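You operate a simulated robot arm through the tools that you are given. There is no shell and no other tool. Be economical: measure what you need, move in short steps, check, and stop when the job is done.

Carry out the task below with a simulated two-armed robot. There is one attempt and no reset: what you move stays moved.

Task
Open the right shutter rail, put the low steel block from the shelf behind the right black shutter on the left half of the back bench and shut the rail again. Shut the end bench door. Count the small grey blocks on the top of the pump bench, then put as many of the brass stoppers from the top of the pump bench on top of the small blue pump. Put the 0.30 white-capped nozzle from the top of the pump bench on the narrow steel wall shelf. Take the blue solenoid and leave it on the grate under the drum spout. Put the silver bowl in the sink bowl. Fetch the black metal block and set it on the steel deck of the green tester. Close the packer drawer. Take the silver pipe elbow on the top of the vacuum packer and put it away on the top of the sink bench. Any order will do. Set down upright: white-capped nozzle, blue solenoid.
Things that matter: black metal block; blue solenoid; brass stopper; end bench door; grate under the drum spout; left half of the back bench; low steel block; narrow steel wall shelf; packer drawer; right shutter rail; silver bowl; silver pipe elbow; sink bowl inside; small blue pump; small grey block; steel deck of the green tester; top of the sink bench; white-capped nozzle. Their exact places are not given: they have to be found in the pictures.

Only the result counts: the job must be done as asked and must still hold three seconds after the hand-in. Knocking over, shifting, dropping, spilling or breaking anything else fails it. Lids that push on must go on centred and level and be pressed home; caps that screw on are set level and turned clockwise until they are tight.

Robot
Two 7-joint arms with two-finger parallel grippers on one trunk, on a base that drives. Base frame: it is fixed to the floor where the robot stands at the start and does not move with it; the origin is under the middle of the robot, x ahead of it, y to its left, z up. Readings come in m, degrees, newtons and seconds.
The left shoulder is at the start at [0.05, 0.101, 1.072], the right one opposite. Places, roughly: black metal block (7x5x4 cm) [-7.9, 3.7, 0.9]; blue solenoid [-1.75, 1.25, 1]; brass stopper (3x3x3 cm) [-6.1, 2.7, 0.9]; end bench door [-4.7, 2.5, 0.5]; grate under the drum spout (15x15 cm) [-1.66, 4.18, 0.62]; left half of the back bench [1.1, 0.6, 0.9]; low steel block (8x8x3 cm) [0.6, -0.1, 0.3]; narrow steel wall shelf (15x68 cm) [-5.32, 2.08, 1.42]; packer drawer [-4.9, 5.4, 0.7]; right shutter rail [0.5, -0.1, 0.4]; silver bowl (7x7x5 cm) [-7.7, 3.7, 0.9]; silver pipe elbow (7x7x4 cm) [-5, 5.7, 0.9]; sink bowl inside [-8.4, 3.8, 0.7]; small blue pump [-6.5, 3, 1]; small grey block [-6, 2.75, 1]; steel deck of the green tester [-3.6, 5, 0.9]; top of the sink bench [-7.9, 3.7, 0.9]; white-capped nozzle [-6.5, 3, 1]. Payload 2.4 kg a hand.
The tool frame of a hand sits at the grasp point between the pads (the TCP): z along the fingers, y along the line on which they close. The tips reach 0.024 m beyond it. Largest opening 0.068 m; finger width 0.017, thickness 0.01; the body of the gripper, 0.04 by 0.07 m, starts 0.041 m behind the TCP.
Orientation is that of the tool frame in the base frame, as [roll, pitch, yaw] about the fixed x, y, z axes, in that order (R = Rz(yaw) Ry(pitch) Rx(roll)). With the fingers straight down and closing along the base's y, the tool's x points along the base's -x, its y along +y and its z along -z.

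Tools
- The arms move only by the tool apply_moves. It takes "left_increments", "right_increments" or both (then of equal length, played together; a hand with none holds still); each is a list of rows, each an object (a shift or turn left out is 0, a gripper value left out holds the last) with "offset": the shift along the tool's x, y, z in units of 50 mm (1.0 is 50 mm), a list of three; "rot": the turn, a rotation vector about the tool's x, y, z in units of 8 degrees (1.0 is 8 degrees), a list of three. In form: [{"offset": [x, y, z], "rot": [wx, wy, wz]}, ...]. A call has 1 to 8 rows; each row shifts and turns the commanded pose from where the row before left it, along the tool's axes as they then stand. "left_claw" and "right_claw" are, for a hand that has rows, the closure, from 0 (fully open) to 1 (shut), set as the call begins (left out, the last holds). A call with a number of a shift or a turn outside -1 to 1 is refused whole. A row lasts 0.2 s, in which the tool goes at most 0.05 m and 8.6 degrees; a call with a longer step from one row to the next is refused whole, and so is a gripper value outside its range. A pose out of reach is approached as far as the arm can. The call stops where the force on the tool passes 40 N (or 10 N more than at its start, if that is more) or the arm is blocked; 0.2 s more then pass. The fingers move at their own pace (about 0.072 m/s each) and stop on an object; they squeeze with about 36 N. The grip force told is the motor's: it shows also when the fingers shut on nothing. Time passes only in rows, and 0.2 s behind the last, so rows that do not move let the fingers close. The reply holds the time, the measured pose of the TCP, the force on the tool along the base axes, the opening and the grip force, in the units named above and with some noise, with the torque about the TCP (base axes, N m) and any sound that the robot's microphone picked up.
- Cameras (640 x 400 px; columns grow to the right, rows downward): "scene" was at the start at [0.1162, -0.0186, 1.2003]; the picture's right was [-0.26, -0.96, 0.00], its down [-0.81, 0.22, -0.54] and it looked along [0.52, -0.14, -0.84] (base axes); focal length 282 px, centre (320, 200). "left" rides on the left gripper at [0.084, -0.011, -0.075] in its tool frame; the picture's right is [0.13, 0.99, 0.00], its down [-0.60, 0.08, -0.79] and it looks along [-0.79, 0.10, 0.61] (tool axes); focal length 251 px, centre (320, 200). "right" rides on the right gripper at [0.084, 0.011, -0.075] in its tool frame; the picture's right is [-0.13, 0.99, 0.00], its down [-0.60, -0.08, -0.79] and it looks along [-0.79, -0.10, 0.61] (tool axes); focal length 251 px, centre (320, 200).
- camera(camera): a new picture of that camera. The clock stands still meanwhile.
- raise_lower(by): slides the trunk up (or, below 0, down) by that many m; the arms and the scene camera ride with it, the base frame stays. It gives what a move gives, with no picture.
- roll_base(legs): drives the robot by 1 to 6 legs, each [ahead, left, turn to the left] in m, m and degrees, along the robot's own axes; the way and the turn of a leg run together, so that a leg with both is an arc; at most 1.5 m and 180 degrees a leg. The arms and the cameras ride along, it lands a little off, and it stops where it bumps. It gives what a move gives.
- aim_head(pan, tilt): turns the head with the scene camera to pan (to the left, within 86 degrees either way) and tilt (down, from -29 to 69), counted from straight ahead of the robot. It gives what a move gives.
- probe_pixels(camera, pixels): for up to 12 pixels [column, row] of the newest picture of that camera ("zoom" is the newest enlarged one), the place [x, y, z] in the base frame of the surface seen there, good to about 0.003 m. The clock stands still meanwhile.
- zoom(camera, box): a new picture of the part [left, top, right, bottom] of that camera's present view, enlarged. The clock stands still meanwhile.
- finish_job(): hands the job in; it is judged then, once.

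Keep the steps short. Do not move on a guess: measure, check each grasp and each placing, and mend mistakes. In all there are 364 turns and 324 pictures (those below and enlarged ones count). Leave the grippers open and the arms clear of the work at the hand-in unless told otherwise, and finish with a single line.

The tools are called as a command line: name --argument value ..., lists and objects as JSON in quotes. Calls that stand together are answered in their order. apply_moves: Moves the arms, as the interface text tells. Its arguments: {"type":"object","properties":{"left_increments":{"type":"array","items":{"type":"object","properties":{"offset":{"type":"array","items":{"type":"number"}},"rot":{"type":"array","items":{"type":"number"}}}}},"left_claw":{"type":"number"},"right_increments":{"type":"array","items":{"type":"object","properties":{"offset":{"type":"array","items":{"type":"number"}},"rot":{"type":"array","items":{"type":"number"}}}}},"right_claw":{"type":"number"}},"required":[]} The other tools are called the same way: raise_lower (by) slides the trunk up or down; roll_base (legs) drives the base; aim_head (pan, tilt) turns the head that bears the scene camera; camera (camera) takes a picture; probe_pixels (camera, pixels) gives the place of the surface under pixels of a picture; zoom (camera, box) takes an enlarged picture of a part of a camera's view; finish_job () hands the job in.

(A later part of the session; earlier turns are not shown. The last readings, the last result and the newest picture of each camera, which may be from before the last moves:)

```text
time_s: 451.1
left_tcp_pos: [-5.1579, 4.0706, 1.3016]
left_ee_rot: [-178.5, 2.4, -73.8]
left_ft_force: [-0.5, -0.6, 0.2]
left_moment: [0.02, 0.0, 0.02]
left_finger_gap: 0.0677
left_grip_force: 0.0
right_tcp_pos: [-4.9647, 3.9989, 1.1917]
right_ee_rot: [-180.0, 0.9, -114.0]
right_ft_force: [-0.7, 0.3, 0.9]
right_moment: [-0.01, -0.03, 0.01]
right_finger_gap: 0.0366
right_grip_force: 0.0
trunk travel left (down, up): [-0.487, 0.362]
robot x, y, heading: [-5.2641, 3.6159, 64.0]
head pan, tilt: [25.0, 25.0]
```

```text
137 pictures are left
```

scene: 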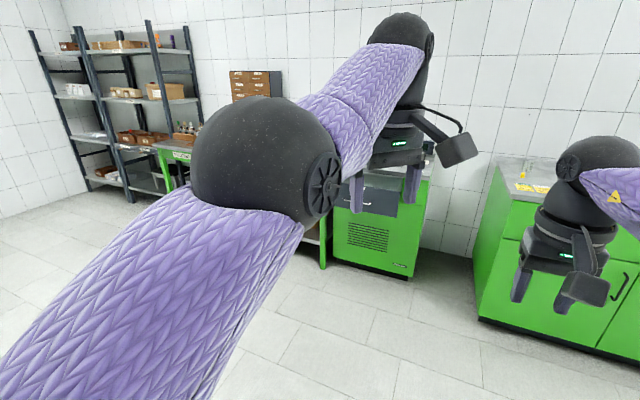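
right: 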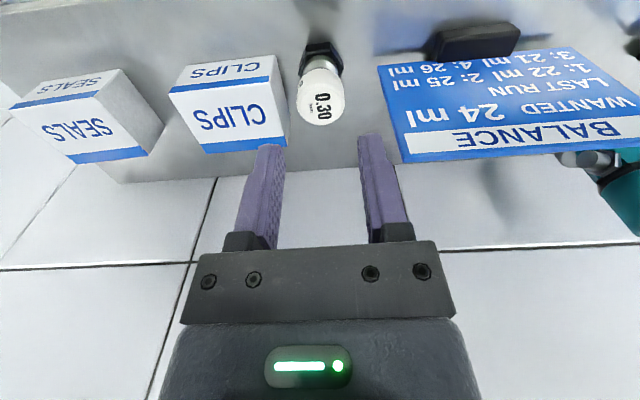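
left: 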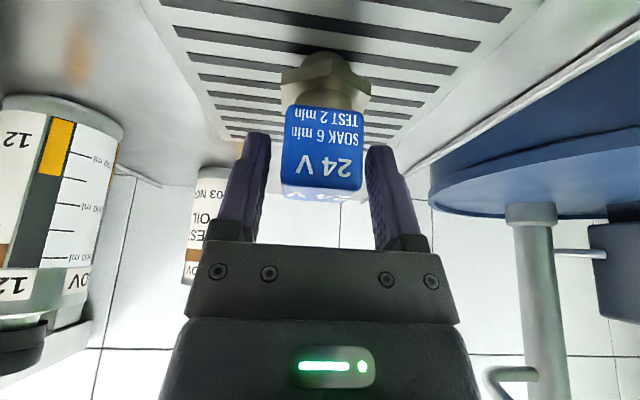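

My left arm hides it. Move left 0.45 and look straight ahead, higher tilt.

roll_base --legs '[[0.45, 0.42, 1.2]]'

aim_head --pan 0 --tilt 30

camera --camera "scene"

```text
time_s: 454.6
left_tcp_pos: [-5.3526, 4.6559, 1.3003]
left_ee_rot: [-178.5, 2.1, -72.7]
left_ft_force: [-0.1, 0.4, 0.0]
left_moment: [-0.03, 0.01, -0.02]
left_finger_gap: 0.068
left_grip_force: 0.0
right_tcp_pos: [-5.1563, 4.5901, 1.1915]
right_ee_rot: [180.0, 0.9, -113.0]
right_ft_force: [0.1, -0.2, -1.1]
right_moment: [-0.04, 0.02, -0.01]
right_finger_gap: 0.0369
right_grip_force: 0.1
trunk travel left (down, up): [-0.487, 0.362]
robot x, y, heading: [-5.4475, 4.2026, 65.1]
head pan, tilt: [25.0, 25.0]
```

```text
time_s: 455.5
left_tcp_pos: [-5.3527, 4.6547, 1.3022]
left_ee_rot: [-178.5, 2.3, -72.8]
left_ft_force: [0.7, -0.5, -0.7]
left_moment: [-0.04, 0.01, -0.01]
left_finger_gap: 0.068
left_grip_force: 0.0
right_tcp_pos: [-5.1562, 4.5885, 1.1908]
right_ee_rot: [-180.0, 0.9, -113.1]
right_ft_force: [-0.1, 0.5, -0.7]
right_moment: [0.01, 0.02, -0.01]
right_finger_gap: 0.0369
right_grip_force: 0.0
trunk travel left (down, up): [-0.487, 0.362]
robot x, y, heading: [-5.4473, 4.2034, 65.0]
head pan, tilt: [0.0, 30.0]
```

```text
136 pictures are left
```

scene: 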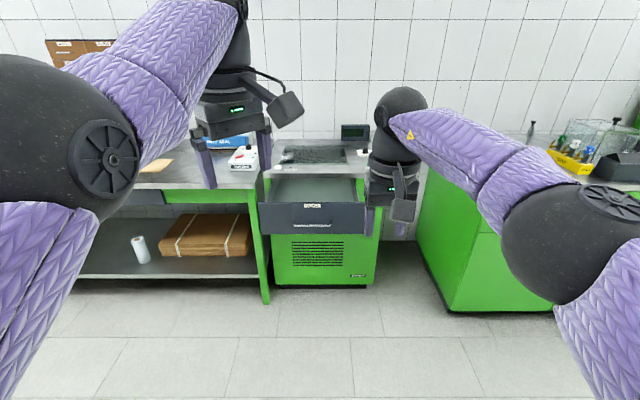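

The packer's drawer is open (dark front at (312,217)). Zoom and probe.

zoom --camera "scene" --box '[240, 120, 440, 245]'

probe_pixels --camera "zoom" --pixels '[[100, 320], [230, 320], [380, 320], [230, 275], [230, 340], [60, 300], [230, 230], [230, 370], [240, 110], [140, 120], [380, 120], [60, 130]]'

```text
3.20 times, centred on (340, 182) of scene
```

zoom: 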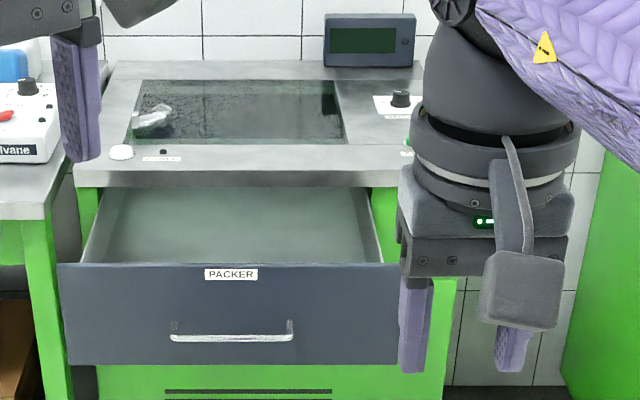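

```text
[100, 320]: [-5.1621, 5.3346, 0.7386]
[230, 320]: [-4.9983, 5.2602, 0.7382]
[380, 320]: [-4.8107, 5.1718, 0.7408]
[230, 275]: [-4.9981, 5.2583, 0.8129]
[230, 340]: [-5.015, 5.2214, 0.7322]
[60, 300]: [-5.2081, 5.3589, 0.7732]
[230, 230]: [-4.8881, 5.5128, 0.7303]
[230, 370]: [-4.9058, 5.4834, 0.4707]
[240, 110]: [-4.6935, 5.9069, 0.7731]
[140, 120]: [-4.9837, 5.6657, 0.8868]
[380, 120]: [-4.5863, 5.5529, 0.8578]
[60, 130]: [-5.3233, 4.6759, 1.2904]
```

Drawer front at t 2.682 (s centre -6.735), machine front at t 2.92. I'll push it with the right hand, tilted, fingers closed, at z≈0.76. First prepare the arm: trunk −0.2, arm −0.22, tilt.

raise_lower --by -0.2

apply_moves --right_increments '[{"offset": [0, 0, 0.85]}, {"offset": [0, 0, 0.85]}, {"offset": [0, 0, 0.85]}, {"offset": [0, 0, 0.85]}, {"offset": [0, 0, 0.85]}]' --right_claw 1

apply_moves --right_increments '[{"rot": [0, -1, 0]}, {"rot": [0, -1, 0]}, {"rot": [0, -1, 0]}, {"rot": [0, -0.7, 0]}]'

roll_base --legs '[[0.45, 0.131, 0]]'

camera --camera "scene"

```text
time_s: 457.6
left_tcp_pos: [-5.3439, 4.6739, 1.0663]
left_ee_rot: [178.4, -1.3, -72.8]
left_ft_force: [0.2, 0.7, 0.1]
left_moment: [-0.01, 0.01, 0.01]
left_finger_gap: 0.068
left_grip_force: 0.2
right_tcp_pos: [-5.1557, 4.5887, 0.9915]
right_ee_rot: [-179.9, 0.9, -113.1]
right_ft_force: [-0.1, 0.2, -0.8]
right_moment: [-0.01, 0.0, -0.03]
right_finger_gap: 0.0366
right_grip_force: 0.0
trunk travel left (down, up): [-0.287, 0.562]
robot x, y, heading: [-5.4452, 4.2024, 65.2]
head pan, tilt: [0.0, 30.0]
```

```text
time_s: 458.9
left_tcp_pos: [-5.3437, 4.6755, 1.0671]
left_ee_rot: [178.3, -1.3, -72.8]
left_ft_force: [-1.0, -0.3, -0.2]
left_moment: [0.01, -0.03, -0.03]
left_finger_gap: 0.0678
left_grip_force: 0.2
right_tcp_pos: [-5.1558, 4.5932, 0.7788]
right_ee_rot: [-179.9, 0.8, -113.0]
right_ft_force: [0.5, -1.0, 0.4]
right_moment: [-0.03, -0.01, 0.01]
right_finger_gap: 0.0
right_grip_force: 23.6
trunk travel left (down, up): [-0.287, 0.562]
robot x, y, heading: [-5.4476, 4.2022, 64.8]
head pan, tilt: [0.0, 30.0]
```

```text
time_s: 459.9
left_tcp_pos: [-5.3432, 4.6751, 1.0664]
left_ee_rot: [178.3, -1.2, -72.8]
left_ft_force: [-0.2, 0.2, 0.1]
left_moment: [-0.05, 0.02, 0.0]
left_finger_gap: 0.0678
left_grip_force: 0.0
right_tcp_pos: [-5.1542, 4.5937, 0.779]
right_ee_rot: [179.9, 30.6, -113.0]
right_ft_force: [0.2, 0.6, 0.2]
right_moment: [-0.01, 0.01, 0.01]
right_finger_gap: 0.0001
right_grip_force: 23.4
trunk travel left (down, up): [-0.287, 0.562]
robot x, y, heading: [-5.4469, 4.2018, 65.1]
head pan, tilt: [0.0, 30.0]
```

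```text
time_s: 462.6
left_tcp_pos: [-5.2792, 5.1379, 1.066]
left_ee_rot: [178.2, -1.2, -72.2]
left_ft_force: [1.0, 0.2, -0.4]
left_moment: [0.0, 0.0, -0.01]
left_finger_gap: 0.0679
left_grip_force: 0.0
right_tcp_pos: [-5.0904, 5.0557, 0.7796]
right_ee_rot: [-179.9, 30.5, -112.5]
right_ft_force: [0.7, -0.3, -0.3]
right_moment: [0.0, 0.03, -0.03]
right_finger_gap: 0.0
right_grip_force: 23.3
trunk travel left (down, up): [-0.287, 0.562]
robot x, y, heading: [-5.3752, 4.6629, 65.6]
head pan, tilt: [0.0, 30.0]
```

```text
134 pictures are left
```

scene: 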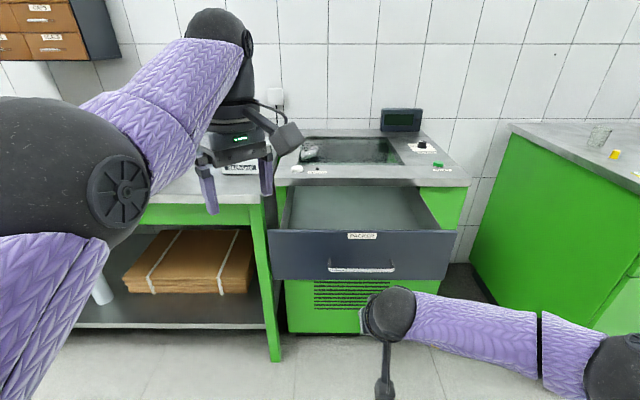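

Aligned with the drawer centre. Raise 1.5 cm (to stay above its handle) and push: drive ahead 0.33.

raise_lower --by 0.015

roll_base --legs '[[0.33, 0, -0.4]]'

camera --camera "scene"

```text
time_s: 463.3
left_tcp_pos: [-5.2799, 5.1358, 1.0811]
left_ee_rot: [178.7, -1.4, -72.4]
left_ft_force: [-0.3, 0.3, 0.3]
left_moment: [0.03, 0.01, 0.0]
left_finger_gap: 0.068
left_grip_force: 0.0
right_tcp_pos: [-5.0913, 5.0564, 0.7934]
right_ee_rot: [-179.9, 30.4, -112.5]
right_ft_force: [0.6, 0.4, 0.1]
right_moment: [0.02, 0.01, 0.03]
right_finger_gap: 0.0
right_grip_force: 23.5
trunk travel left (down, up): [-0.302, 0.547]
robot x, y, heading: [-5.3768, 4.6631, 65.6]
head pan, tilt: [0.0, 30.0]
```

```text
time_s: 465.4
left_tcp_pos: [-5.1401, 5.4355, 1.0813]
left_ee_rot: [178.8, -1.6, -72.7]
left_ft_force: [-1.0, -0.4, -0.1]
left_moment: [-0.04, -0.02, -0.01]
left_finger_gap: 0.068
left_grip_force: 0.0
right_tcp_pos: [-4.952, 5.3562, 0.7924]
right_ee_rot: [-180.0, 30.5, -112.8]
right_ft_force: [1.0, 1.0, 0.4]
right_moment: [-0.02, -0.01, 0.0]
right_finger_gap: 0.0
right_grip_force: 23.8
trunk travel left (down, up): [-0.302, 0.547]
robot x, y, heading: [-5.2417, 4.9653, 65.6]
head pan, tilt: [0.0, 30.0]
```

```text
133 pictures are left
```

scene: 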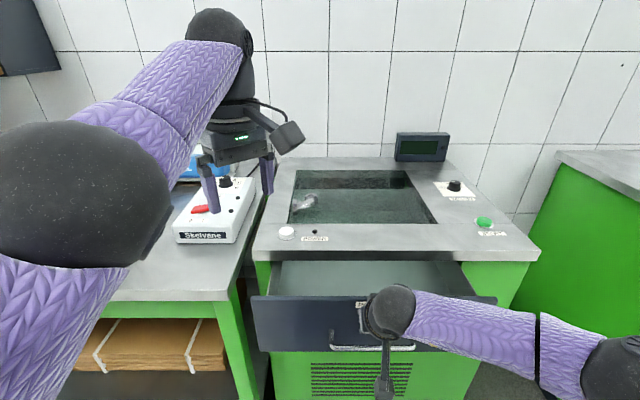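

Drawer moving. Continue 0.13 m.

roll_base --legs '[[0.14, 0, 0]]'

camera --camera "scene"

```text
time_s: 466.7
left_tcp_pos: [-5.093, 5.539, 1.0832]
left_ee_rot: [178.9, -1.6, -72.8]
left_ft_force: [0.1, 0.1, -0.6]
left_moment: [0.01, -0.03, -0.01]
left_finger_gap: 0.0681
left_grip_force: 0.0
right_tcp_pos: [-4.9101, 5.4507, 0.7878]
right_ee_rot: [179.8, 28.8, -112.8]
right_ft_force: [-7.8, -16.6, 5.0]
right_moment: [-0.12, 0.21, -0.05]
right_finger_gap: 0.0
right_grip_force: 23.3
trunk travel left (down, up): [-0.302, 0.547]
robot x, y, heading: [-5.1954, 5.0682, 65.2]
head pan, tilt: [0.0, 30.0]
stopped in leg 1: the force on the tool passed its limit at 123 N (the readings are from after the stop); the commanded pose is now the measured one
```

```text
132 pictures are left
```

scene: 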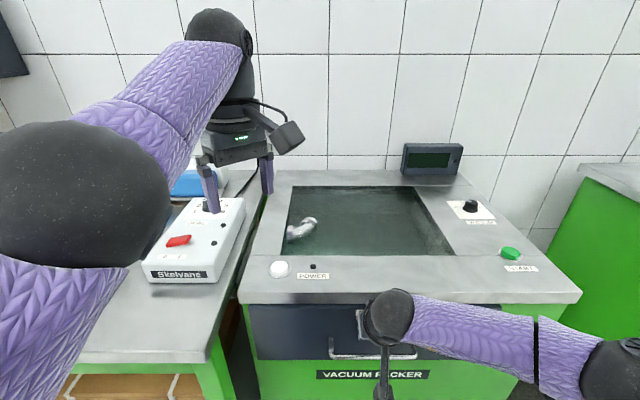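

Stopped at its end (123 N). Back off and verify the drawer front against the machine front.

roll_base --legs '[[-0.2, 0, 0]]'

camera --camera "scene"

probe_pixels --camera "scene" --pixels '[[300, 300], [420, 295], [340, 345], [340, 375], [290, 375], [440, 330], [480, 300]]'

```text
time_s: 468.3
left_tcp_pos: [-5.1763, 5.3577, 1.0817]
left_ee_rot: [178.8, -1.7, -72.7]
left_ft_force: [-0.2, -0.8, 0.4]
left_moment: [-0.01, 0.0, -0.01]
left_finger_gap: 0.0678
left_grip_force: 0.0
right_tcp_pos: [-4.9929, 5.2702, 0.7878]
right_ee_rot: [179.9, 28.8, -112.9]
right_ft_force: [-0.2, 0.2, 0.3]
right_moment: [-0.01, -0.01, -0.02]
right_finger_gap: 0.0
right_grip_force: 23.4
trunk travel left (down, up): [-0.302, 0.547]
robot x, y, heading: [-5.2778, 4.889, 65.1]
head pan, tilt: [0.0, 30.0]
```

```text
131 pictures are left
```

scene: 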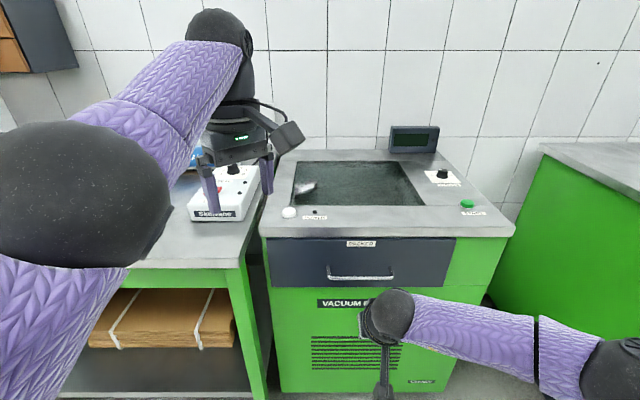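

```text
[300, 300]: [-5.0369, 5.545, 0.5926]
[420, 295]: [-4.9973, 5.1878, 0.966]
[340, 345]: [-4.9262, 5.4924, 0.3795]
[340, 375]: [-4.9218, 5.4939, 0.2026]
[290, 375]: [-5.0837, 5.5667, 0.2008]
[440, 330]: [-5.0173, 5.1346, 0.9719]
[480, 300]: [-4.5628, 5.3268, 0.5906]
```

The drawer looks shut. Now the silver elbow: zoom and probe (and the drawer face).

zoom --camera "scene" --box '[270, 150, 370, 215]'

probe_pixels --camera "scene" --pixels '[[300, 262], [420, 262], [300, 188], [310, 186], [295, 192], [330, 185], [290, 230], [304, 183]]'

```text
6.15 times, centred on (320, 182) of scene
```

zoom: 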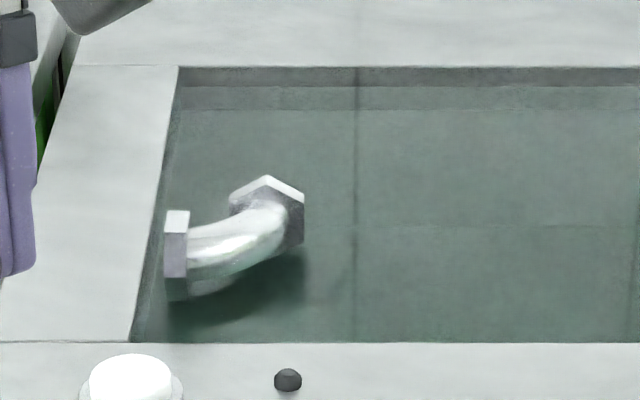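

```text
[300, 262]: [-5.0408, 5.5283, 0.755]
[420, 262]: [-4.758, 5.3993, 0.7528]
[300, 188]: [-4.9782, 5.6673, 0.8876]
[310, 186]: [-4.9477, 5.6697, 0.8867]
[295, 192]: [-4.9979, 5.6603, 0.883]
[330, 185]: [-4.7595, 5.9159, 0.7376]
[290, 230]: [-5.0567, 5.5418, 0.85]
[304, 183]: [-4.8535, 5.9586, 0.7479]
```

Drawer shut (face t 2.908). Straighten and raise the right hand, then go above the elbow (centre ≈(-4.975,5.665)).

apply_moves --right_increments '[{"offset": [0, 0, -0.5], "rot": [0, 1, 0]}, {"offset": [0, 0, -0.7], "rot": [0, 1, 0]}, {"offset": [0, 0, -0.7], "rot": [0, 1, 0]}, {"offset": [0, 0, -0.8], "rot": [0, 0.6, 0]}, {"offset": [0, 0, -0.8]}, {"offset": [0, 0, -0.8]}]' --right_claw 0

roll_base --legs '[[0.3, 0.15, 0]]'

camera --camera "right"

```text
time_s: 469.7
left_tcp_pos: [-5.1759, 5.3579, 1.0817]
left_ee_rot: [178.7, -1.7, -72.9]
left_ft_force: [1.1, 0.2, -0.1]
left_moment: [-0.02, 0.0, 0.01]
left_finger_gap: 0.0677
left_grip_force: 0.0
right_tcp_pos: [-5.009, 5.2371, 0.9958]
right_ee_rot: [-180.0, 0.0, -112.7]
right_ft_force: [0.1, 0.6, 0.9]
right_moment: [-0.04, 0.03, -0.01]
right_finger_gap: 0.0682
right_grip_force: 0.1
trunk travel left (down, up): [-0.302, 0.547]
robot x, y, heading: [-5.2798, 4.8867, 65.0]
head pan, tilt: [0.0, 30.0]
```

```text
time_s: 471.9
left_tcp_pos: [-5.1891, 5.6915, 1.082]
left_ee_rot: [178.8, -1.7, -72.6]
left_ft_force: [-0.1, 0.0, 1.0]
left_moment: [-0.01, -0.03, -0.07]
left_finger_gap: 0.0681
left_grip_force: 0.0
right_tcp_pos: [-5.0202, 5.5736, 0.9956]
right_ee_rot: [179.9, 0.0, -112.7]
right_ft_force: [-0.2, -0.2, -0.5]
right_moment: [-0.02, -0.01, 0.0]
right_finger_gap: 0.068
right_grip_force: 0.1
trunk travel left (down, up): [-0.302, 0.547]
robot x, y, heading: [-5.2912, 5.2201, 65.3]
head pan, tilt: [0.0, 30.0]
```

```text
129 pictures are left
```

right: 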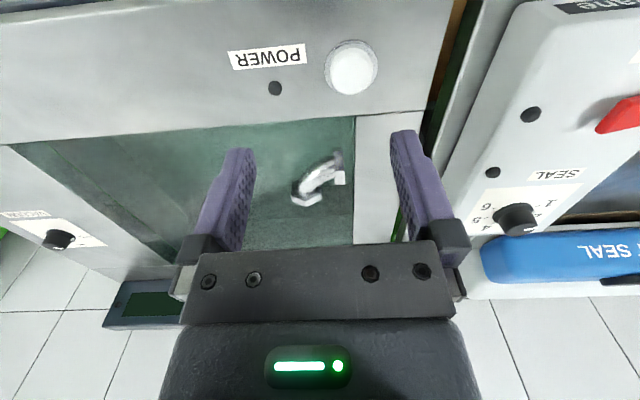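

zoom --camera "right" --box '[270, 130, 370, 220]'

probe_pixels --camera "zoom" --pixels '[[395, 215], [250, 290], [330, 210], [290, 240], [360, 190], [220, 250], [270, 310], [390, 160], [310, 225]]'

```text
4.44 times, centred on (320, 175) of right
```

zoom: 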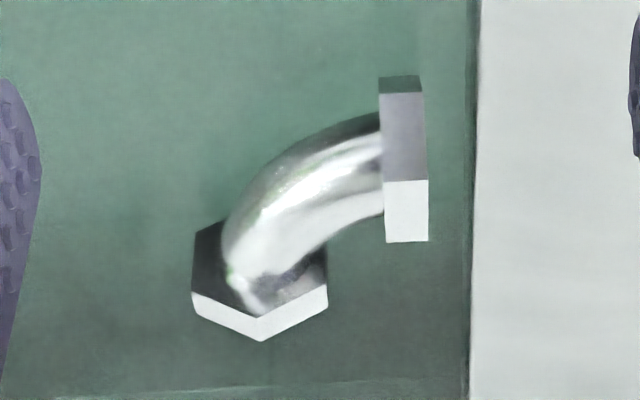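

```text
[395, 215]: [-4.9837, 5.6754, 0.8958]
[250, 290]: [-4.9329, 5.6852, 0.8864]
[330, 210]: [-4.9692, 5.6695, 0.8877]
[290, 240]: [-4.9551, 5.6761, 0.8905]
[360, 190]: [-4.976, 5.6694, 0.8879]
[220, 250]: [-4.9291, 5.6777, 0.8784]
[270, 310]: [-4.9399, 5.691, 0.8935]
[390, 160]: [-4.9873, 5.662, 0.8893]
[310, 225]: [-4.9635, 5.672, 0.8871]
```

Elbow pipe mid at (-4.962,5.674), tangent 42°; pipe ~18 mm. Check the neighbouring sealer box's edge before I yaw the hand −48°.

probe_pixels --camera "right" --pixels '[[450, 180], [480, 120], [520, 40], [560, 130], [516, 215], [500, 260], [350, 70], [430, 60]]'

apply_moves --right_increments '[{"rot": [0, 0, 1]}, {"rot": [0, 0, 1]}, {"rot": [0, 0, 1]}, {"rot": [0, 0, 1]}, {"rot": [0, 0, 1]}, {"rot": [0, 0, 0.95]}]'

```text
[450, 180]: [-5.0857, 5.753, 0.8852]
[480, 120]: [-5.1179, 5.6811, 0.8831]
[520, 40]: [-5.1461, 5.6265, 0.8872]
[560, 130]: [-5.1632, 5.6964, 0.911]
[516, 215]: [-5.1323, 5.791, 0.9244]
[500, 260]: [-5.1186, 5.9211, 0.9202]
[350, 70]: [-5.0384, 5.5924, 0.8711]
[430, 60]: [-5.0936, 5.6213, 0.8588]
```

```text
time_s: 473.3
left_tcp_pos: [-5.1892, 5.6922, 1.0816]
left_ee_rot: [178.8, -1.6, -72.7]
left_ft_force: [0.4, 0.4, 0.0]
left_moment: [0.0, -0.02, 0.0]
left_finger_gap: 0.0677
left_grip_force: 0.1
right_tcp_pos: [-5.0209, 5.5719, 0.9943]
right_ee_rot: [180.0, -0.1, -160.2]
right_ft_force: [0.1, 0.0, -0.2]
right_moment: [-0.01, -0.04, 0.04]
right_finger_gap: 0.0681
right_grip_force: 0.0
trunk travel left (down, up): [-0.302, 0.547]
robot x, y, heading: [-5.2938, 5.2189, 65.1]
head pan, tilt: [0.0, 30.0]
```

Rotated. Base ahead 0.085 and right 0.013, then the arm the last 3.5 cm.

roll_base --legs '[[0.085, -0.013, 0]]'

apply_moves --right_increments '[{"offset": [-0.5, 0.5, 0]}]'

camera --camera "right"

```text
time_s: 474.4
left_tcp_pos: [-5.1411, 5.7662, 1.082]
left_ee_rot: [178.8, -1.6, -72.5]
left_ft_force: [0.4, 0.4, -0.3]
left_moment: [0.02, 0.0, -0.02]
left_finger_gap: 0.0679
left_grip_force: 0.0
right_tcp_pos: [-4.9731, 5.6449, 0.995]
right_ee_rot: [179.9, -0.2, -160.2]
right_ft_force: [0.3, 0.7, -0.5]
right_moment: [-0.01, 0.0, 0.0]
right_finger_gap: 0.0682
right_grip_force: 0.2
trunk travel left (down, up): [-0.302, 0.547]
robot x, y, heading: [-5.2427, 5.2906, 65.3]
head pan, tilt: [0.0, 30.0]
```

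```text
time_s: 474.8
left_tcp_pos: [-5.1416, 5.7643, 1.0821]
left_ee_rot: [178.9, -1.8, -72.6]
left_ft_force: [0.5, -0.4, -0.1]
left_moment: [0.01, 0.02, -0.01]
left_finger_gap: 0.0679
left_grip_force: 0.0
right_tcp_pos: [-4.9575, 5.677, 0.9925]
right_ee_rot: [179.9, -0.1, -160.1]
right_ft_force: [0.4, 1.1, -0.1]
right_moment: [0.0, 0.03, -0.03]
right_finger_gap: 0.0681
right_grip_force: 0.0
trunk travel left (down, up): [-0.302, 0.547]
robot x, y, heading: [-5.2459, 5.2949, 65.5]
head pan, tilt: [0.0, 30.0]
```

```text
127 pictures are left
```

right: 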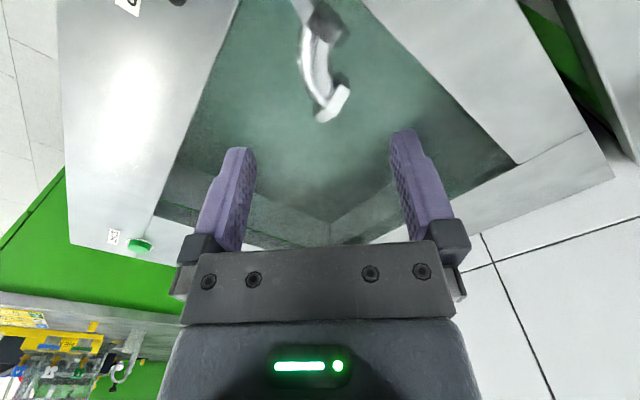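

The elbow is between the fingers. Lower 0.07 with the arm and look.

apply_moves --right_increments '[{"offset": [0, 0, 0.5]}, {"offset": [0, 0, 0.5]}, {"offset": [0, 0, 0.4]}]' --right_claw 0.3

camera --camera "right"

```text
time_s: 475.6
left_tcp_pos: [-5.1422, 5.7647, 1.0817]
left_ee_rot: [178.8, -1.7, -72.7]
left_ft_force: [1.1, 0.7, 0.3]
left_moment: [0.01, 0.02, -0.01]
left_finger_gap: 0.0681
left_grip_force: 0.0
right_tcp_pos: [-4.9586, 5.6772, 0.9261]
right_ee_rot: [179.9, -0.1, -160.2]
right_ft_force: [0.2, 0.5, -0.5]
right_moment: [-0.01, -0.01, 0.01]
right_finger_gap: 0.0475
right_grip_force: 0.0
trunk travel left (down, up): [-0.302, 0.547]
robot x, y, heading: [-5.242, 5.2911, 65.6]
head pan, tilt: [0.0, 30.0]
```

```text
126 pictures are left
```

right: 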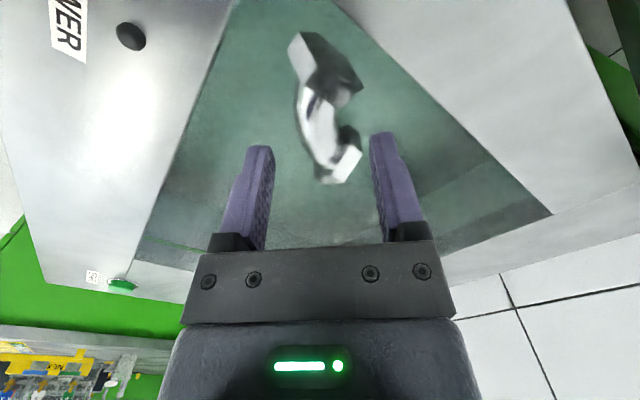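

apply_moves --right_increments '[{"offset": [0, 0.03, 0.4]}, {"offset": [0, 0, 0.38]}]'

camera --camera "right"

```text
time_s: 476.2
left_tcp_pos: [-5.142, 5.7643, 1.082]
left_ee_rot: [178.8, -1.7, -72.7]
left_ft_force: [0.0, 0.3, -0.1]
left_moment: [0.0, 0.01, 0.01]
left_finger_gap: 0.0679
left_grip_force: 0.0
right_tcp_pos: [-4.9591, 5.6785, 0.8863]
right_ee_rot: [179.9, -0.1, -160.1]
right_ft_force: [0.3, -0.3, -0.3]
right_moment: [0.02, -0.02, -0.01]
right_finger_gap: 0.0474
right_grip_force: 0.1
trunk travel left (down, up): [-0.302, 0.547]
robot x, y, heading: [-5.2431, 5.2921, 65.2]
head pan, tilt: [0.0, 30.0]
```

```text
125 pictures are left
```

right: 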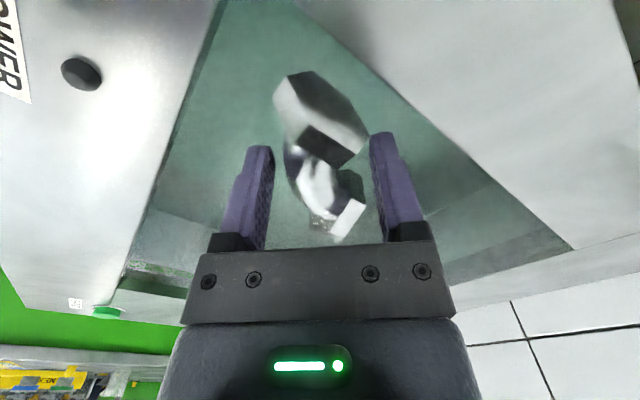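

apply_moves --right_increments '[{}, {}, {}]' --right_claw 1

apply_moves --right_increments '[{"offset": [0, 0, -0.4]}, {"offset": [0, 0, -0.7]}, {"offset": [0, 0, -0.7]}]'

camera --camera "right"

```text
time_s: 477.0
left_tcp_pos: [-5.1418, 5.7645, 1.0811]
left_ee_rot: [178.8, -1.7, -72.6]
left_ft_force: [0.5, 0.6, 0.9]
left_moment: [0.01, 0.0, 0.0]
left_finger_gap: 0.0677
left_grip_force: 0.2
right_tcp_pos: [-4.9598, 5.6775, 0.8856]
right_ee_rot: [179.9, -0.1, -160.1]
right_ft_force: [0.5, 0.5, -0.7]
right_moment: [0.0, 0.01, -0.01]
right_finger_gap: 0.0292
right_grip_force: 36.1
trunk travel left (down, up): [-0.302, 0.547]
robot x, y, heading: [-5.242, 5.2919, 65.4]
head pan, tilt: [0.0, 30.0]
```

```text
time_s: 477.8
left_tcp_pos: [-5.1406, 5.7652, 1.0812]
left_ee_rot: [178.8, -1.7, -72.6]
left_ft_force: [0.0, 0.1, 0.0]
left_moment: [-0.01, 0.02, -0.03]
left_finger_gap: 0.0679
left_grip_force: 0.0
right_tcp_pos: [-4.9592, 5.679, 0.9753]
right_ee_rot: [179.9, 0.0, -160.2]
right_ft_force: [-0.6, 0.2, -1.1]
right_moment: [-0.02, 0.01, -0.01]
right_finger_gap: 0.0292
right_grip_force: 36.0
trunk travel left (down, up): [-0.302, 0.547]
robot x, y, heading: [-5.2448, 5.2908, 65.5]
head pan, tilt: [0.0, 30.0]
```

```text
124 pictures are left
```

right: 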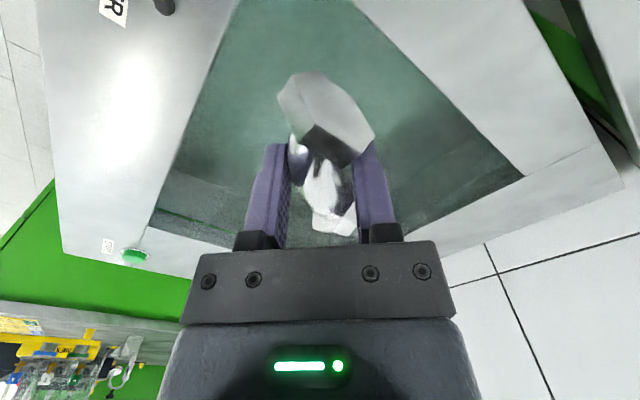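

Held. Back off, raise, and drive to the sink bench (s≈-8.7), facing it.

roll_base --legs '[[-0.95, 0, 0], [0, 0, 89.8], [1.5, 0, 0], [0, 0, 89.8]]'

raise_lower --by 0.15

aim_head --pan -10 --tilt 30

camera --camera "scene"

```text
time_s: 497.3
left_tcp_pos: [-7.1188, 4.6294, 1.0812]
left_ee_rot: [178.8, -1.7, 104.5]
left_ft_force: [-0.6, -0.5, -0.6]
left_moment: [-0.02, 0.0, 0.03]
left_finger_gap: 0.0682
left_grip_force: 0.0
right_tcp_pos: [-7.2966, 4.7236, 0.9772]
right_ee_rot: [179.9, -0.1, 17.1]
right_ft_force: [-0.6, -0.7, -1.1]
right_moment: [-0.01, 0.0, -0.03]
right_finger_gap: 0.0292
right_grip_force: 35.9
trunk travel left (down, up): [-0.302, 0.547]
robot x, y, heading: [-6.9925, 5.0964, -117.3]
head pan, tilt: [0.0, 30.0]
```

```text
time_s: 499.1
left_tcp_pos: [-7.1116, 4.6457, 1.2616]
left_ee_rot: [-178.6, 1.1, 104.6]
left_ft_force: [-0.3, 0.5, 0.5]
left_moment: [0.0, 0.0, -0.03]
left_finger_gap: 0.0675
left_grip_force: 0.1
right_tcp_pos: [-7.2986, 4.7243, 1.1246]
right_ee_rot: [179.9, -0.2, 17.1]
right_ft_force: [0.4, -0.1, -1.2]
right_moment: [0.01, 0.02, 0.01]
right_finger_gap: 0.029
right_grip_force: 35.6
trunk travel left (down, up): [-0.452, 0.397]
robot x, y, heading: [-6.9924, 5.096, -117.5]
head pan, tilt: [0.0, 30.0]
```

```text
time_s: 499.8
left_tcp_pos: [-7.1114, 4.6441, 1.2609]
left_ee_rot: [-178.6, 1.2, 104.6]
left_ft_force: [-0.1, 0.3, 0.7]
left_moment: [0.03, 0.0, 0.02]
left_finger_gap: 0.068
left_grip_force: 0.1
right_tcp_pos: [-7.2975, 4.723, 1.1253]
right_ee_rot: [179.9, -0.2, 17.1]
right_ft_force: [-0.1, 0.6, -1.1]
right_moment: [0.01, 0.0, -0.01]
right_finger_gap: 0.029
right_grip_force: 35.6
trunk travel left (down, up): [-0.452, 0.397]
robot x, y, heading: [-6.9922, 5.0971, -117.6]
head pan, tilt: [-10.0, 30.0]
```

```text
123 pictures are left
```

scene: 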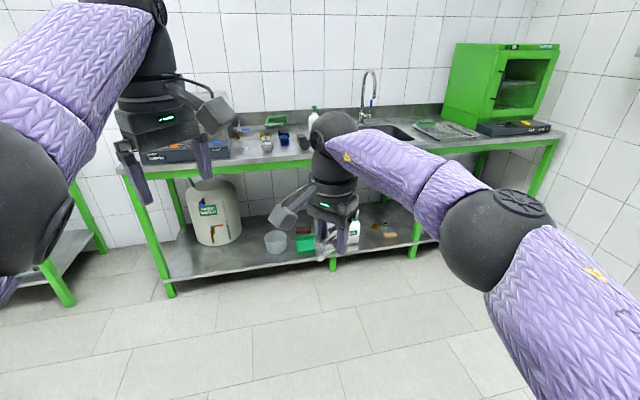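

zoom --camera "scene" --box '[120, 60, 440, 180]'

zoom --camera "scene" --box '[220, 95, 340, 170]'

```text
2.00 times, centred on (280, 120) of scene
```

zoom: 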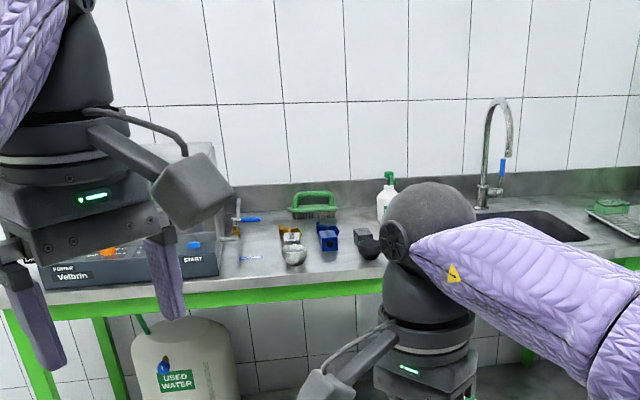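

```text
5.33 times, centred on (280, 132) of scene
```

zoom: 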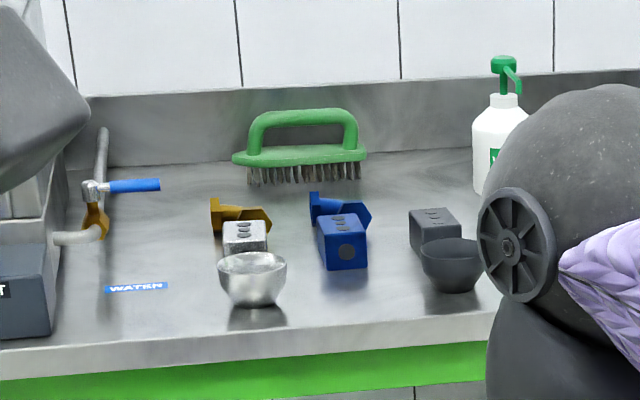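

I see the silver bowl (252,275), black block (435,225). Probe them and candidate free spots.

probe_pixels --camera "zoom" --pixels '[[252, 262], [225, 265], [284, 265], [252, 300], [434, 215], [412, 225], [460, 225], [450, 245], [170, 240], [170, 310], [395, 310], [390, 200]]'

```text
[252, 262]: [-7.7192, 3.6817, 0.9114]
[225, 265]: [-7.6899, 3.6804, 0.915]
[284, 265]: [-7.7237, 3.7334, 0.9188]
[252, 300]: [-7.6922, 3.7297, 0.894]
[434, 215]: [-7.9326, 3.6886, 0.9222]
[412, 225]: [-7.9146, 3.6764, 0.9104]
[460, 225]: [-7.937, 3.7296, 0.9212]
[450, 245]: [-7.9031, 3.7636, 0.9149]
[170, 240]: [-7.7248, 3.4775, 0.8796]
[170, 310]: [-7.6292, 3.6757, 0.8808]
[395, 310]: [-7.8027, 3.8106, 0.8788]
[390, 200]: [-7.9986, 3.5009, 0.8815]
```

Place for the elbow: the free front area at s≈-8.65, t≈0.165 between the silver and black bowls. Drive up to it in two legs.

roll_base --legs '[[0, 0, 2.6], [0.95, -0.06, 0]]'

aim_head --pan -5 --tilt 50

camera --camera "scene"

camera --camera "right"

```text
time_s: 505.2
left_tcp_pos: [-7.5395, 3.7873, 1.2609]
left_ee_rot: [-178.7, 1.2, 107.8]
left_ft_force: [-0.1, 0.3, -0.2]
left_moment: [0.02, -0.02, 0.0]
left_finger_gap: 0.0682
left_grip_force: 0.2
right_tcp_pos: [-7.7298, 3.8569, 1.1266]
right_ee_rot: [179.9, 0.0, 20.3]
right_ft_force: [0.7, 0.6, -1.8]
right_moment: [0.05, 0.0, 0.0]
right_finger_gap: 0.0288
right_grip_force: 35.7
trunk travel left (down, up): [-0.452, 0.397]
robot x, y, heading: [-7.4467, 4.2491, -114.4]
head pan, tilt: [-10.0, 30.0]
```

```text
time_s: 506.0
left_tcp_pos: [-7.5384, 3.7882, 1.2619]
left_ee_rot: [-178.6, 1.2, 107.8]
left_ft_force: [0.1, 0.4, -0.2]
left_moment: [-0.01, 0.01, -0.03]
left_finger_gap: 0.0678
left_grip_force: 0.1
right_tcp_pos: [-7.7301, 3.857, 1.1265]
right_ee_rot: [179.8, -0.1, 20.4]
right_ft_force: [-0.2, 0.5, -1.6]
right_moment: [0.04, 0.02, 0.0]
right_finger_gap: 0.029
right_grip_force: 35.6
trunk travel left (down, up): [-0.452, 0.397]
robot x, y, heading: [-7.4476, 4.2468, -114.3]
head pan, tilt: [-5.0, 50.0]
```

```text
120 pictures are left
```

scene: 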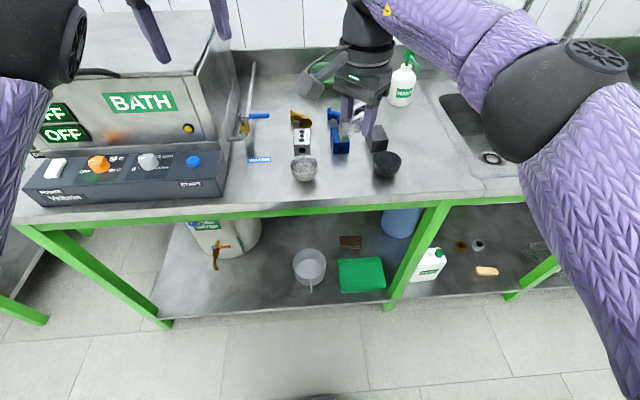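

```text
119 pictures are left
```

right: 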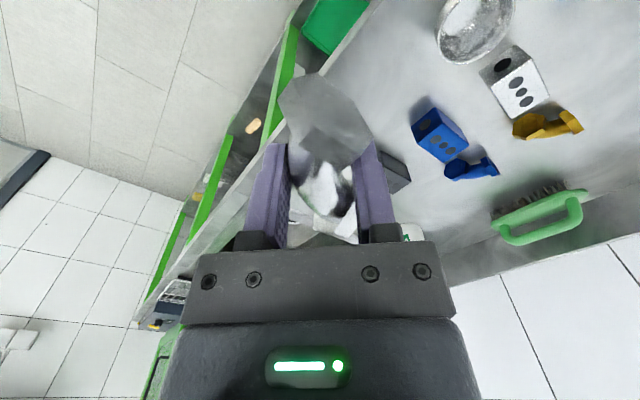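

probe_pixels --camera "scene" --pixels '[[345, 200], [345, 175], [340, 153], [303, 180], [316, 165], [373, 165], [386, 178], [240, 190], [430, 190], [440, 170], [300, 150], [380, 140]]'

```text
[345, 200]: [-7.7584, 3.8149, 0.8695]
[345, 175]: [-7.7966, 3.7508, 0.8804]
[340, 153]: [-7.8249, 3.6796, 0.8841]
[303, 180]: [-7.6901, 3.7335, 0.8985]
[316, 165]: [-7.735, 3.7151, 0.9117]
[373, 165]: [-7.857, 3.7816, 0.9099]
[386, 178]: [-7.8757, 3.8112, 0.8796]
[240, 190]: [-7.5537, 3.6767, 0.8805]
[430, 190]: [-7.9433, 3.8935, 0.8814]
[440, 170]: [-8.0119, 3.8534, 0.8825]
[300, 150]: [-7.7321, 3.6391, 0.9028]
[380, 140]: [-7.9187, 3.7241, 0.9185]
```

Free patch: s -8.72…-8.58, t 0.06…0.21. Drive ahead 0.12, right 0.013, then lower with the arm.

roll_base --legs '[[0.118, -0.013, 0]]'

apply_moves --right_increments '[{"offset": [0, 0, 0.8]}, {"offset": [0, 0, 0.8]}, {"offset": [0, 0, 0.8]}, {"offset": [0, 0, 0.6]}]'

camera --camera "right"

zoom --camera "scene" --box '[240, 90, 480, 240]'

```text
time_s: 507.3
left_tcp_pos: [-7.5992, 3.6848, 1.2618]
left_ee_rot: [-178.7, 1.3, 107.7]
left_ft_force: [-0.2, -0.1, -0.3]
left_moment: [0.01, 0.02, -0.02]
left_finger_gap: 0.0683
left_grip_force: 0.1
right_tcp_pos: [-7.7899, 3.7538, 1.1254]
right_ee_rot: [179.9, -0.1, 20.3]
right_ft_force: [-0.4, 0.3, -1.8]
right_moment: [-0.01, 0.0, -0.02]
right_finger_gap: 0.0289
right_grip_force: 35.8
trunk travel left (down, up): [-0.452, 0.397]
robot x, y, heading: [-7.5072, 4.1437, -114.2]
head pan, tilt: [-5.0, 50.0]
```

```text
time_s: 508.3
left_tcp_pos: [-7.5984, 3.686, 1.2613]
left_ee_rot: [-178.6, 1.3, 107.8]
left_ft_force: [0.1, -0.5, -0.4]
left_moment: [0.0, 0.02, -0.01]
left_finger_gap: 0.0678
left_grip_force: 0.0
right_tcp_pos: [-7.789, 3.7543, 0.9765]
right_ee_rot: [179.9, -0.2, 20.4]
right_ft_force: [0.5, -0.4, -2.1]
right_moment: [-0.03, 0.0, 0.01]
right_finger_gap: 0.0291
right_grip_force: 36.0
trunk travel left (down, up): [-0.452, 0.397]
robot x, y, heading: [-7.5093, 4.1441, -114.1]
head pan, tilt: [-5.0, 50.0]
```

```text
118 pictures are left
```

right: 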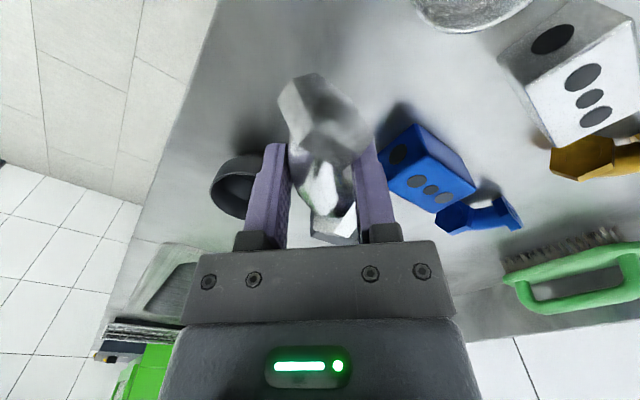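

```text
2.67 times, centred on (360, 165) of scene
```

zoom: 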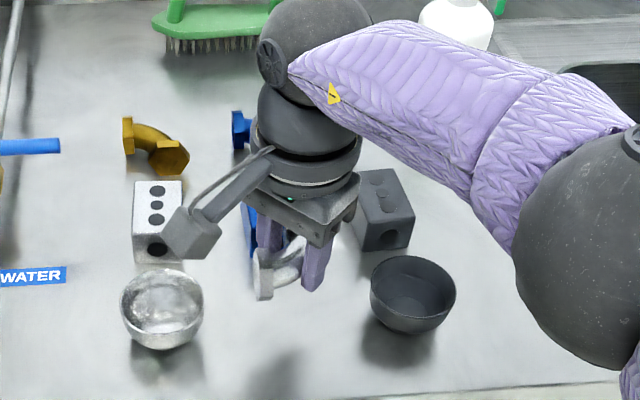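

Pull 2.5 cm toward me (away from the blue block), then lower 0.06.

apply_moves --right_increments '[{"offset": [0.355, -0.35, 0]}, {"offset": [0, 0, 0.6]}, {"offset": [0, 0, 0.6]}]'

camera --camera "right"

```text
time_s: 509.1
left_tcp_pos: [-7.5984, 3.6874, 1.2614]
left_ee_rot: [-178.6, 1.2, 107.8]
left_ft_force: [-0.4, -0.1, 0.5]
left_moment: [0.01, 0.0, 0.0]
left_finger_gap: 0.0681
left_grip_force: 0.0
right_tcp_pos: [-7.7778, 3.7741, 0.9167]
right_ee_rot: [179.9, -0.2, 20.2]
right_ft_force: [0.4, 0.1, -0.7]
right_moment: [0.0, -0.02, 0.01]
right_finger_gap: 0.0289
right_grip_force: 35.8
trunk travel left (down, up): [-0.452, 0.397]
robot x, y, heading: [-7.5073, 4.1461, -114.1]
head pan, tilt: [-5.0, 50.0]
```

```text
116 pictures are left
```

right: 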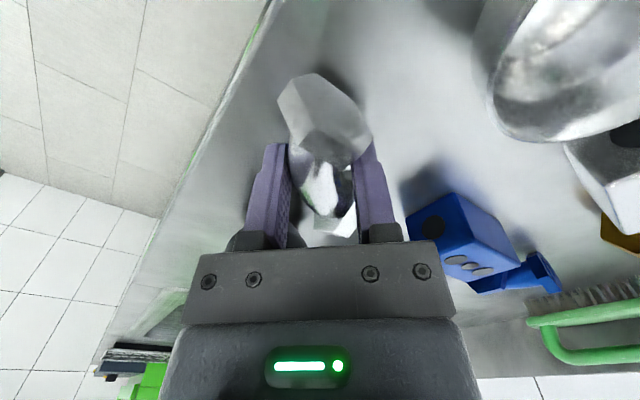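

apply_moves --right_increments '[{"offset": [0, 0, 0.08]}, {"offset": [0, 0, 0.06]}, {"offset": [0, 0, 0.04]}]'

```text
time_s: 509.9
left_tcp_pos: [-7.5986, 3.6863, 1.2607]
left_ee_rot: [-178.6, 1.2, 107.8]
left_ft_force: [0.2, 0.3, 0.0]
left_moment: [0.0, -0.03, 0.01]
left_finger_gap: 0.0679
left_grip_force: 0.2
right_tcp_pos: [-7.7773, 3.7754, 0.9088]
right_ee_rot: [179.7, 0.0, 20.2]
right_ft_force: [-1.4, -2.5, 8.2]
right_moment: [0.1, -0.03, 0.02]
right_finger_gap: 0.0288
right_grip_force: 35.7
trunk travel left (down, up): [-0.452, 0.397]
robot x, y, heading: [-7.5038, 4.1479, -114.3]
head pan, tilt: [-5.0, 50.0]
```

Contact (8 N). Open and rise.

apply_moves --right_increments '[{}, {}, {}, {"offset": [0, 0, -0.5]}, {"offset": [0, 0, -0.8]}, {"offset": [0, 0, -0.8]}, {"offset": [0, 0, -0.8]}]' --right_claw 0.2

camera --camera "right"

zoom --camera "scene" --box '[240, 90, 480, 240]'

```text
time_s: 511.5
left_tcp_pos: [-7.5987, 3.6875, 1.2621]
left_ee_rot: [-178.6, 1.2, 107.8]
left_ft_force: [0.3, 0.1, 0.3]
left_moment: [0.0, 0.02, 0.02]
left_finger_gap: 0.0678
left_grip_force: 0.0
right_tcp_pos: [-7.7766, 3.7779, 1.0512]
right_ee_rot: [180.0, 0.0, 20.3]
right_ft_force: [-0.5, -0.2, 0.1]
right_moment: [-0.03, -0.02, -0.01]
right_finger_gap: 0.0544
right_grip_force: 0.0
trunk travel left (down, up): [-0.452, 0.397]
robot x, y, heading: [-7.5106, 4.1461, -114.0]
head pan, tilt: [-5.0, 50.0]
```

```text
115 pictures are left
```

right: 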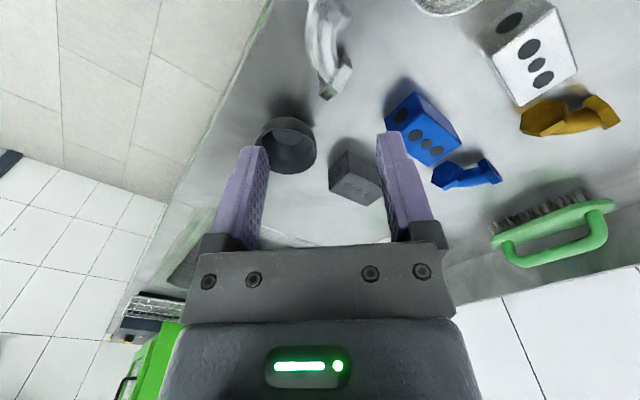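

```text
2.67 times, centred on (360, 165) of scene
```

zoom: 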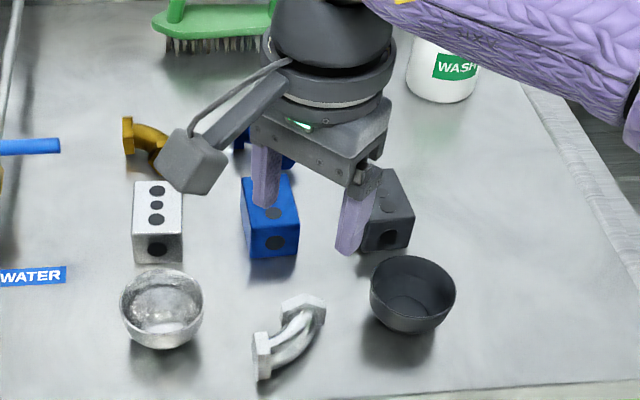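

The elbow lies on the bench. Next the silver bowl: I'll pinch its left rim. Yaw the hand back to standard and drive left 0.125, ahead 0.03.

apply_moves --right_increments '[{"rot": [0, 0, -1]}, {"rot": [0, 0, -1]}, {"rot": [0, 0, -1]}, {"rot": [0, 0, -1]}, {"rot": [0, 0, -1]}, {"rot": [0, 0, -0.85]}]' --right_claw 0.4

roll_base --legs '[[0.03, 0.125, -0.6]]'

camera --camera "right"

zoom --camera "scene" --box '[280, 110, 400, 200]'

```text
time_s: 512.9
left_tcp_pos: [-7.5985, 3.6875, 1.2611]
left_ee_rot: [-178.6, 1.2, 107.8]
left_ft_force: [-0.3, 0.9, -0.6]
left_moment: [-0.01, 0.02, -0.07]
left_finger_gap: 0.0681
left_grip_force: 0.0
right_tcp_pos: [-7.7784, 3.777, 1.0531]
right_ee_rot: [179.7, 0.1, 67.2]
right_ft_force: [0.2, 0.9, -0.5]
right_moment: [0.01, 0.0, 0.0]
right_finger_gap: 0.0406
right_grip_force: 0.0
trunk travel left (down, up): [-0.452, 0.397]
robot x, y, heading: [-7.511, 4.1436, -114.0]
head pan, tilt: [-5.0, 50.0]
```

```text
time_s: 514.1
left_tcp_pos: [-7.5023, 3.609, 1.261]
left_ee_rot: [-178.6, 1.1, 107.0]
left_ft_force: [0.0, 0.3, -0.2]
left_moment: [-0.01, 0.0, 0.03]
left_finger_gap: 0.0682
left_grip_force: 0.1
right_tcp_pos: [-7.6817, 3.7021, 1.0516]
right_ee_rot: [179.9, 0.1, 66.4]
right_ft_force: [-0.5, -0.3, 0.0]
right_moment: [0.01, 0.02, 0.04]
right_finger_gap: 0.0409
right_grip_force: 0.0
trunk travel left (down, up): [-0.452, 0.397]
robot x, y, heading: [-7.4048, 4.0633, -115.0]
head pan, tilt: [-5.0, 50.0]
```

```text
113 pictures are left
```

right: 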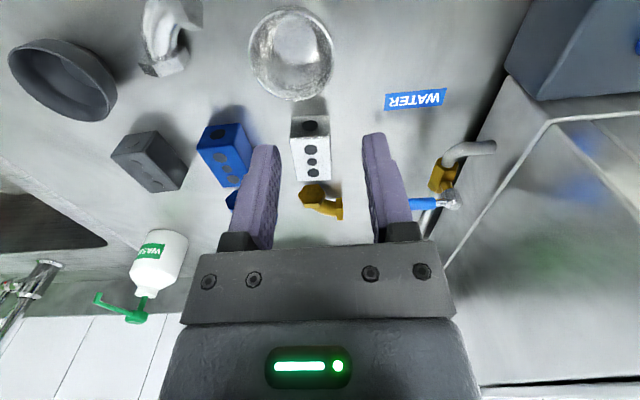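

```text
4.44 times, centred on (340, 155) of scene
```

zoom: 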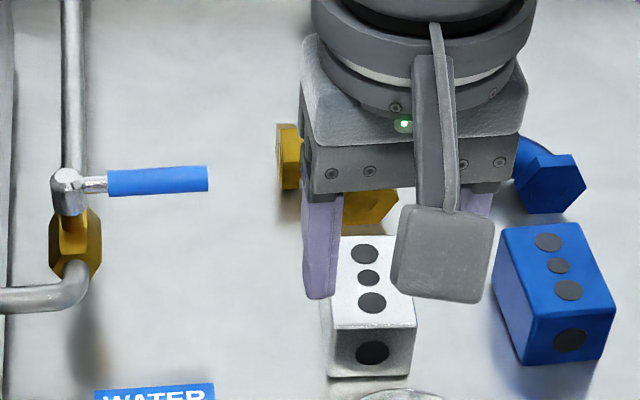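

Probe the bowl's rim in the right camera.

probe_pixels --camera "right" --pixels '[[251, 55], [331, 55], [290, 12], [290, 98], [290, 50], [328, 75], [322, 85], [318, 30], [340, 70]]'

```text
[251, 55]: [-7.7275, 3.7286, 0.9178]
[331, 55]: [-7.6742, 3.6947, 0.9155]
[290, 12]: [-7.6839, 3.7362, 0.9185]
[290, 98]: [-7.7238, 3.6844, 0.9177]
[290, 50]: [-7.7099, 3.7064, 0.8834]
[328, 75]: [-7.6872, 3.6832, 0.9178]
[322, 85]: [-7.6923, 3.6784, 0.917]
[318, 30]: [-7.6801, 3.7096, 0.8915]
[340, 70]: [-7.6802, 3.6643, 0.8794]
```

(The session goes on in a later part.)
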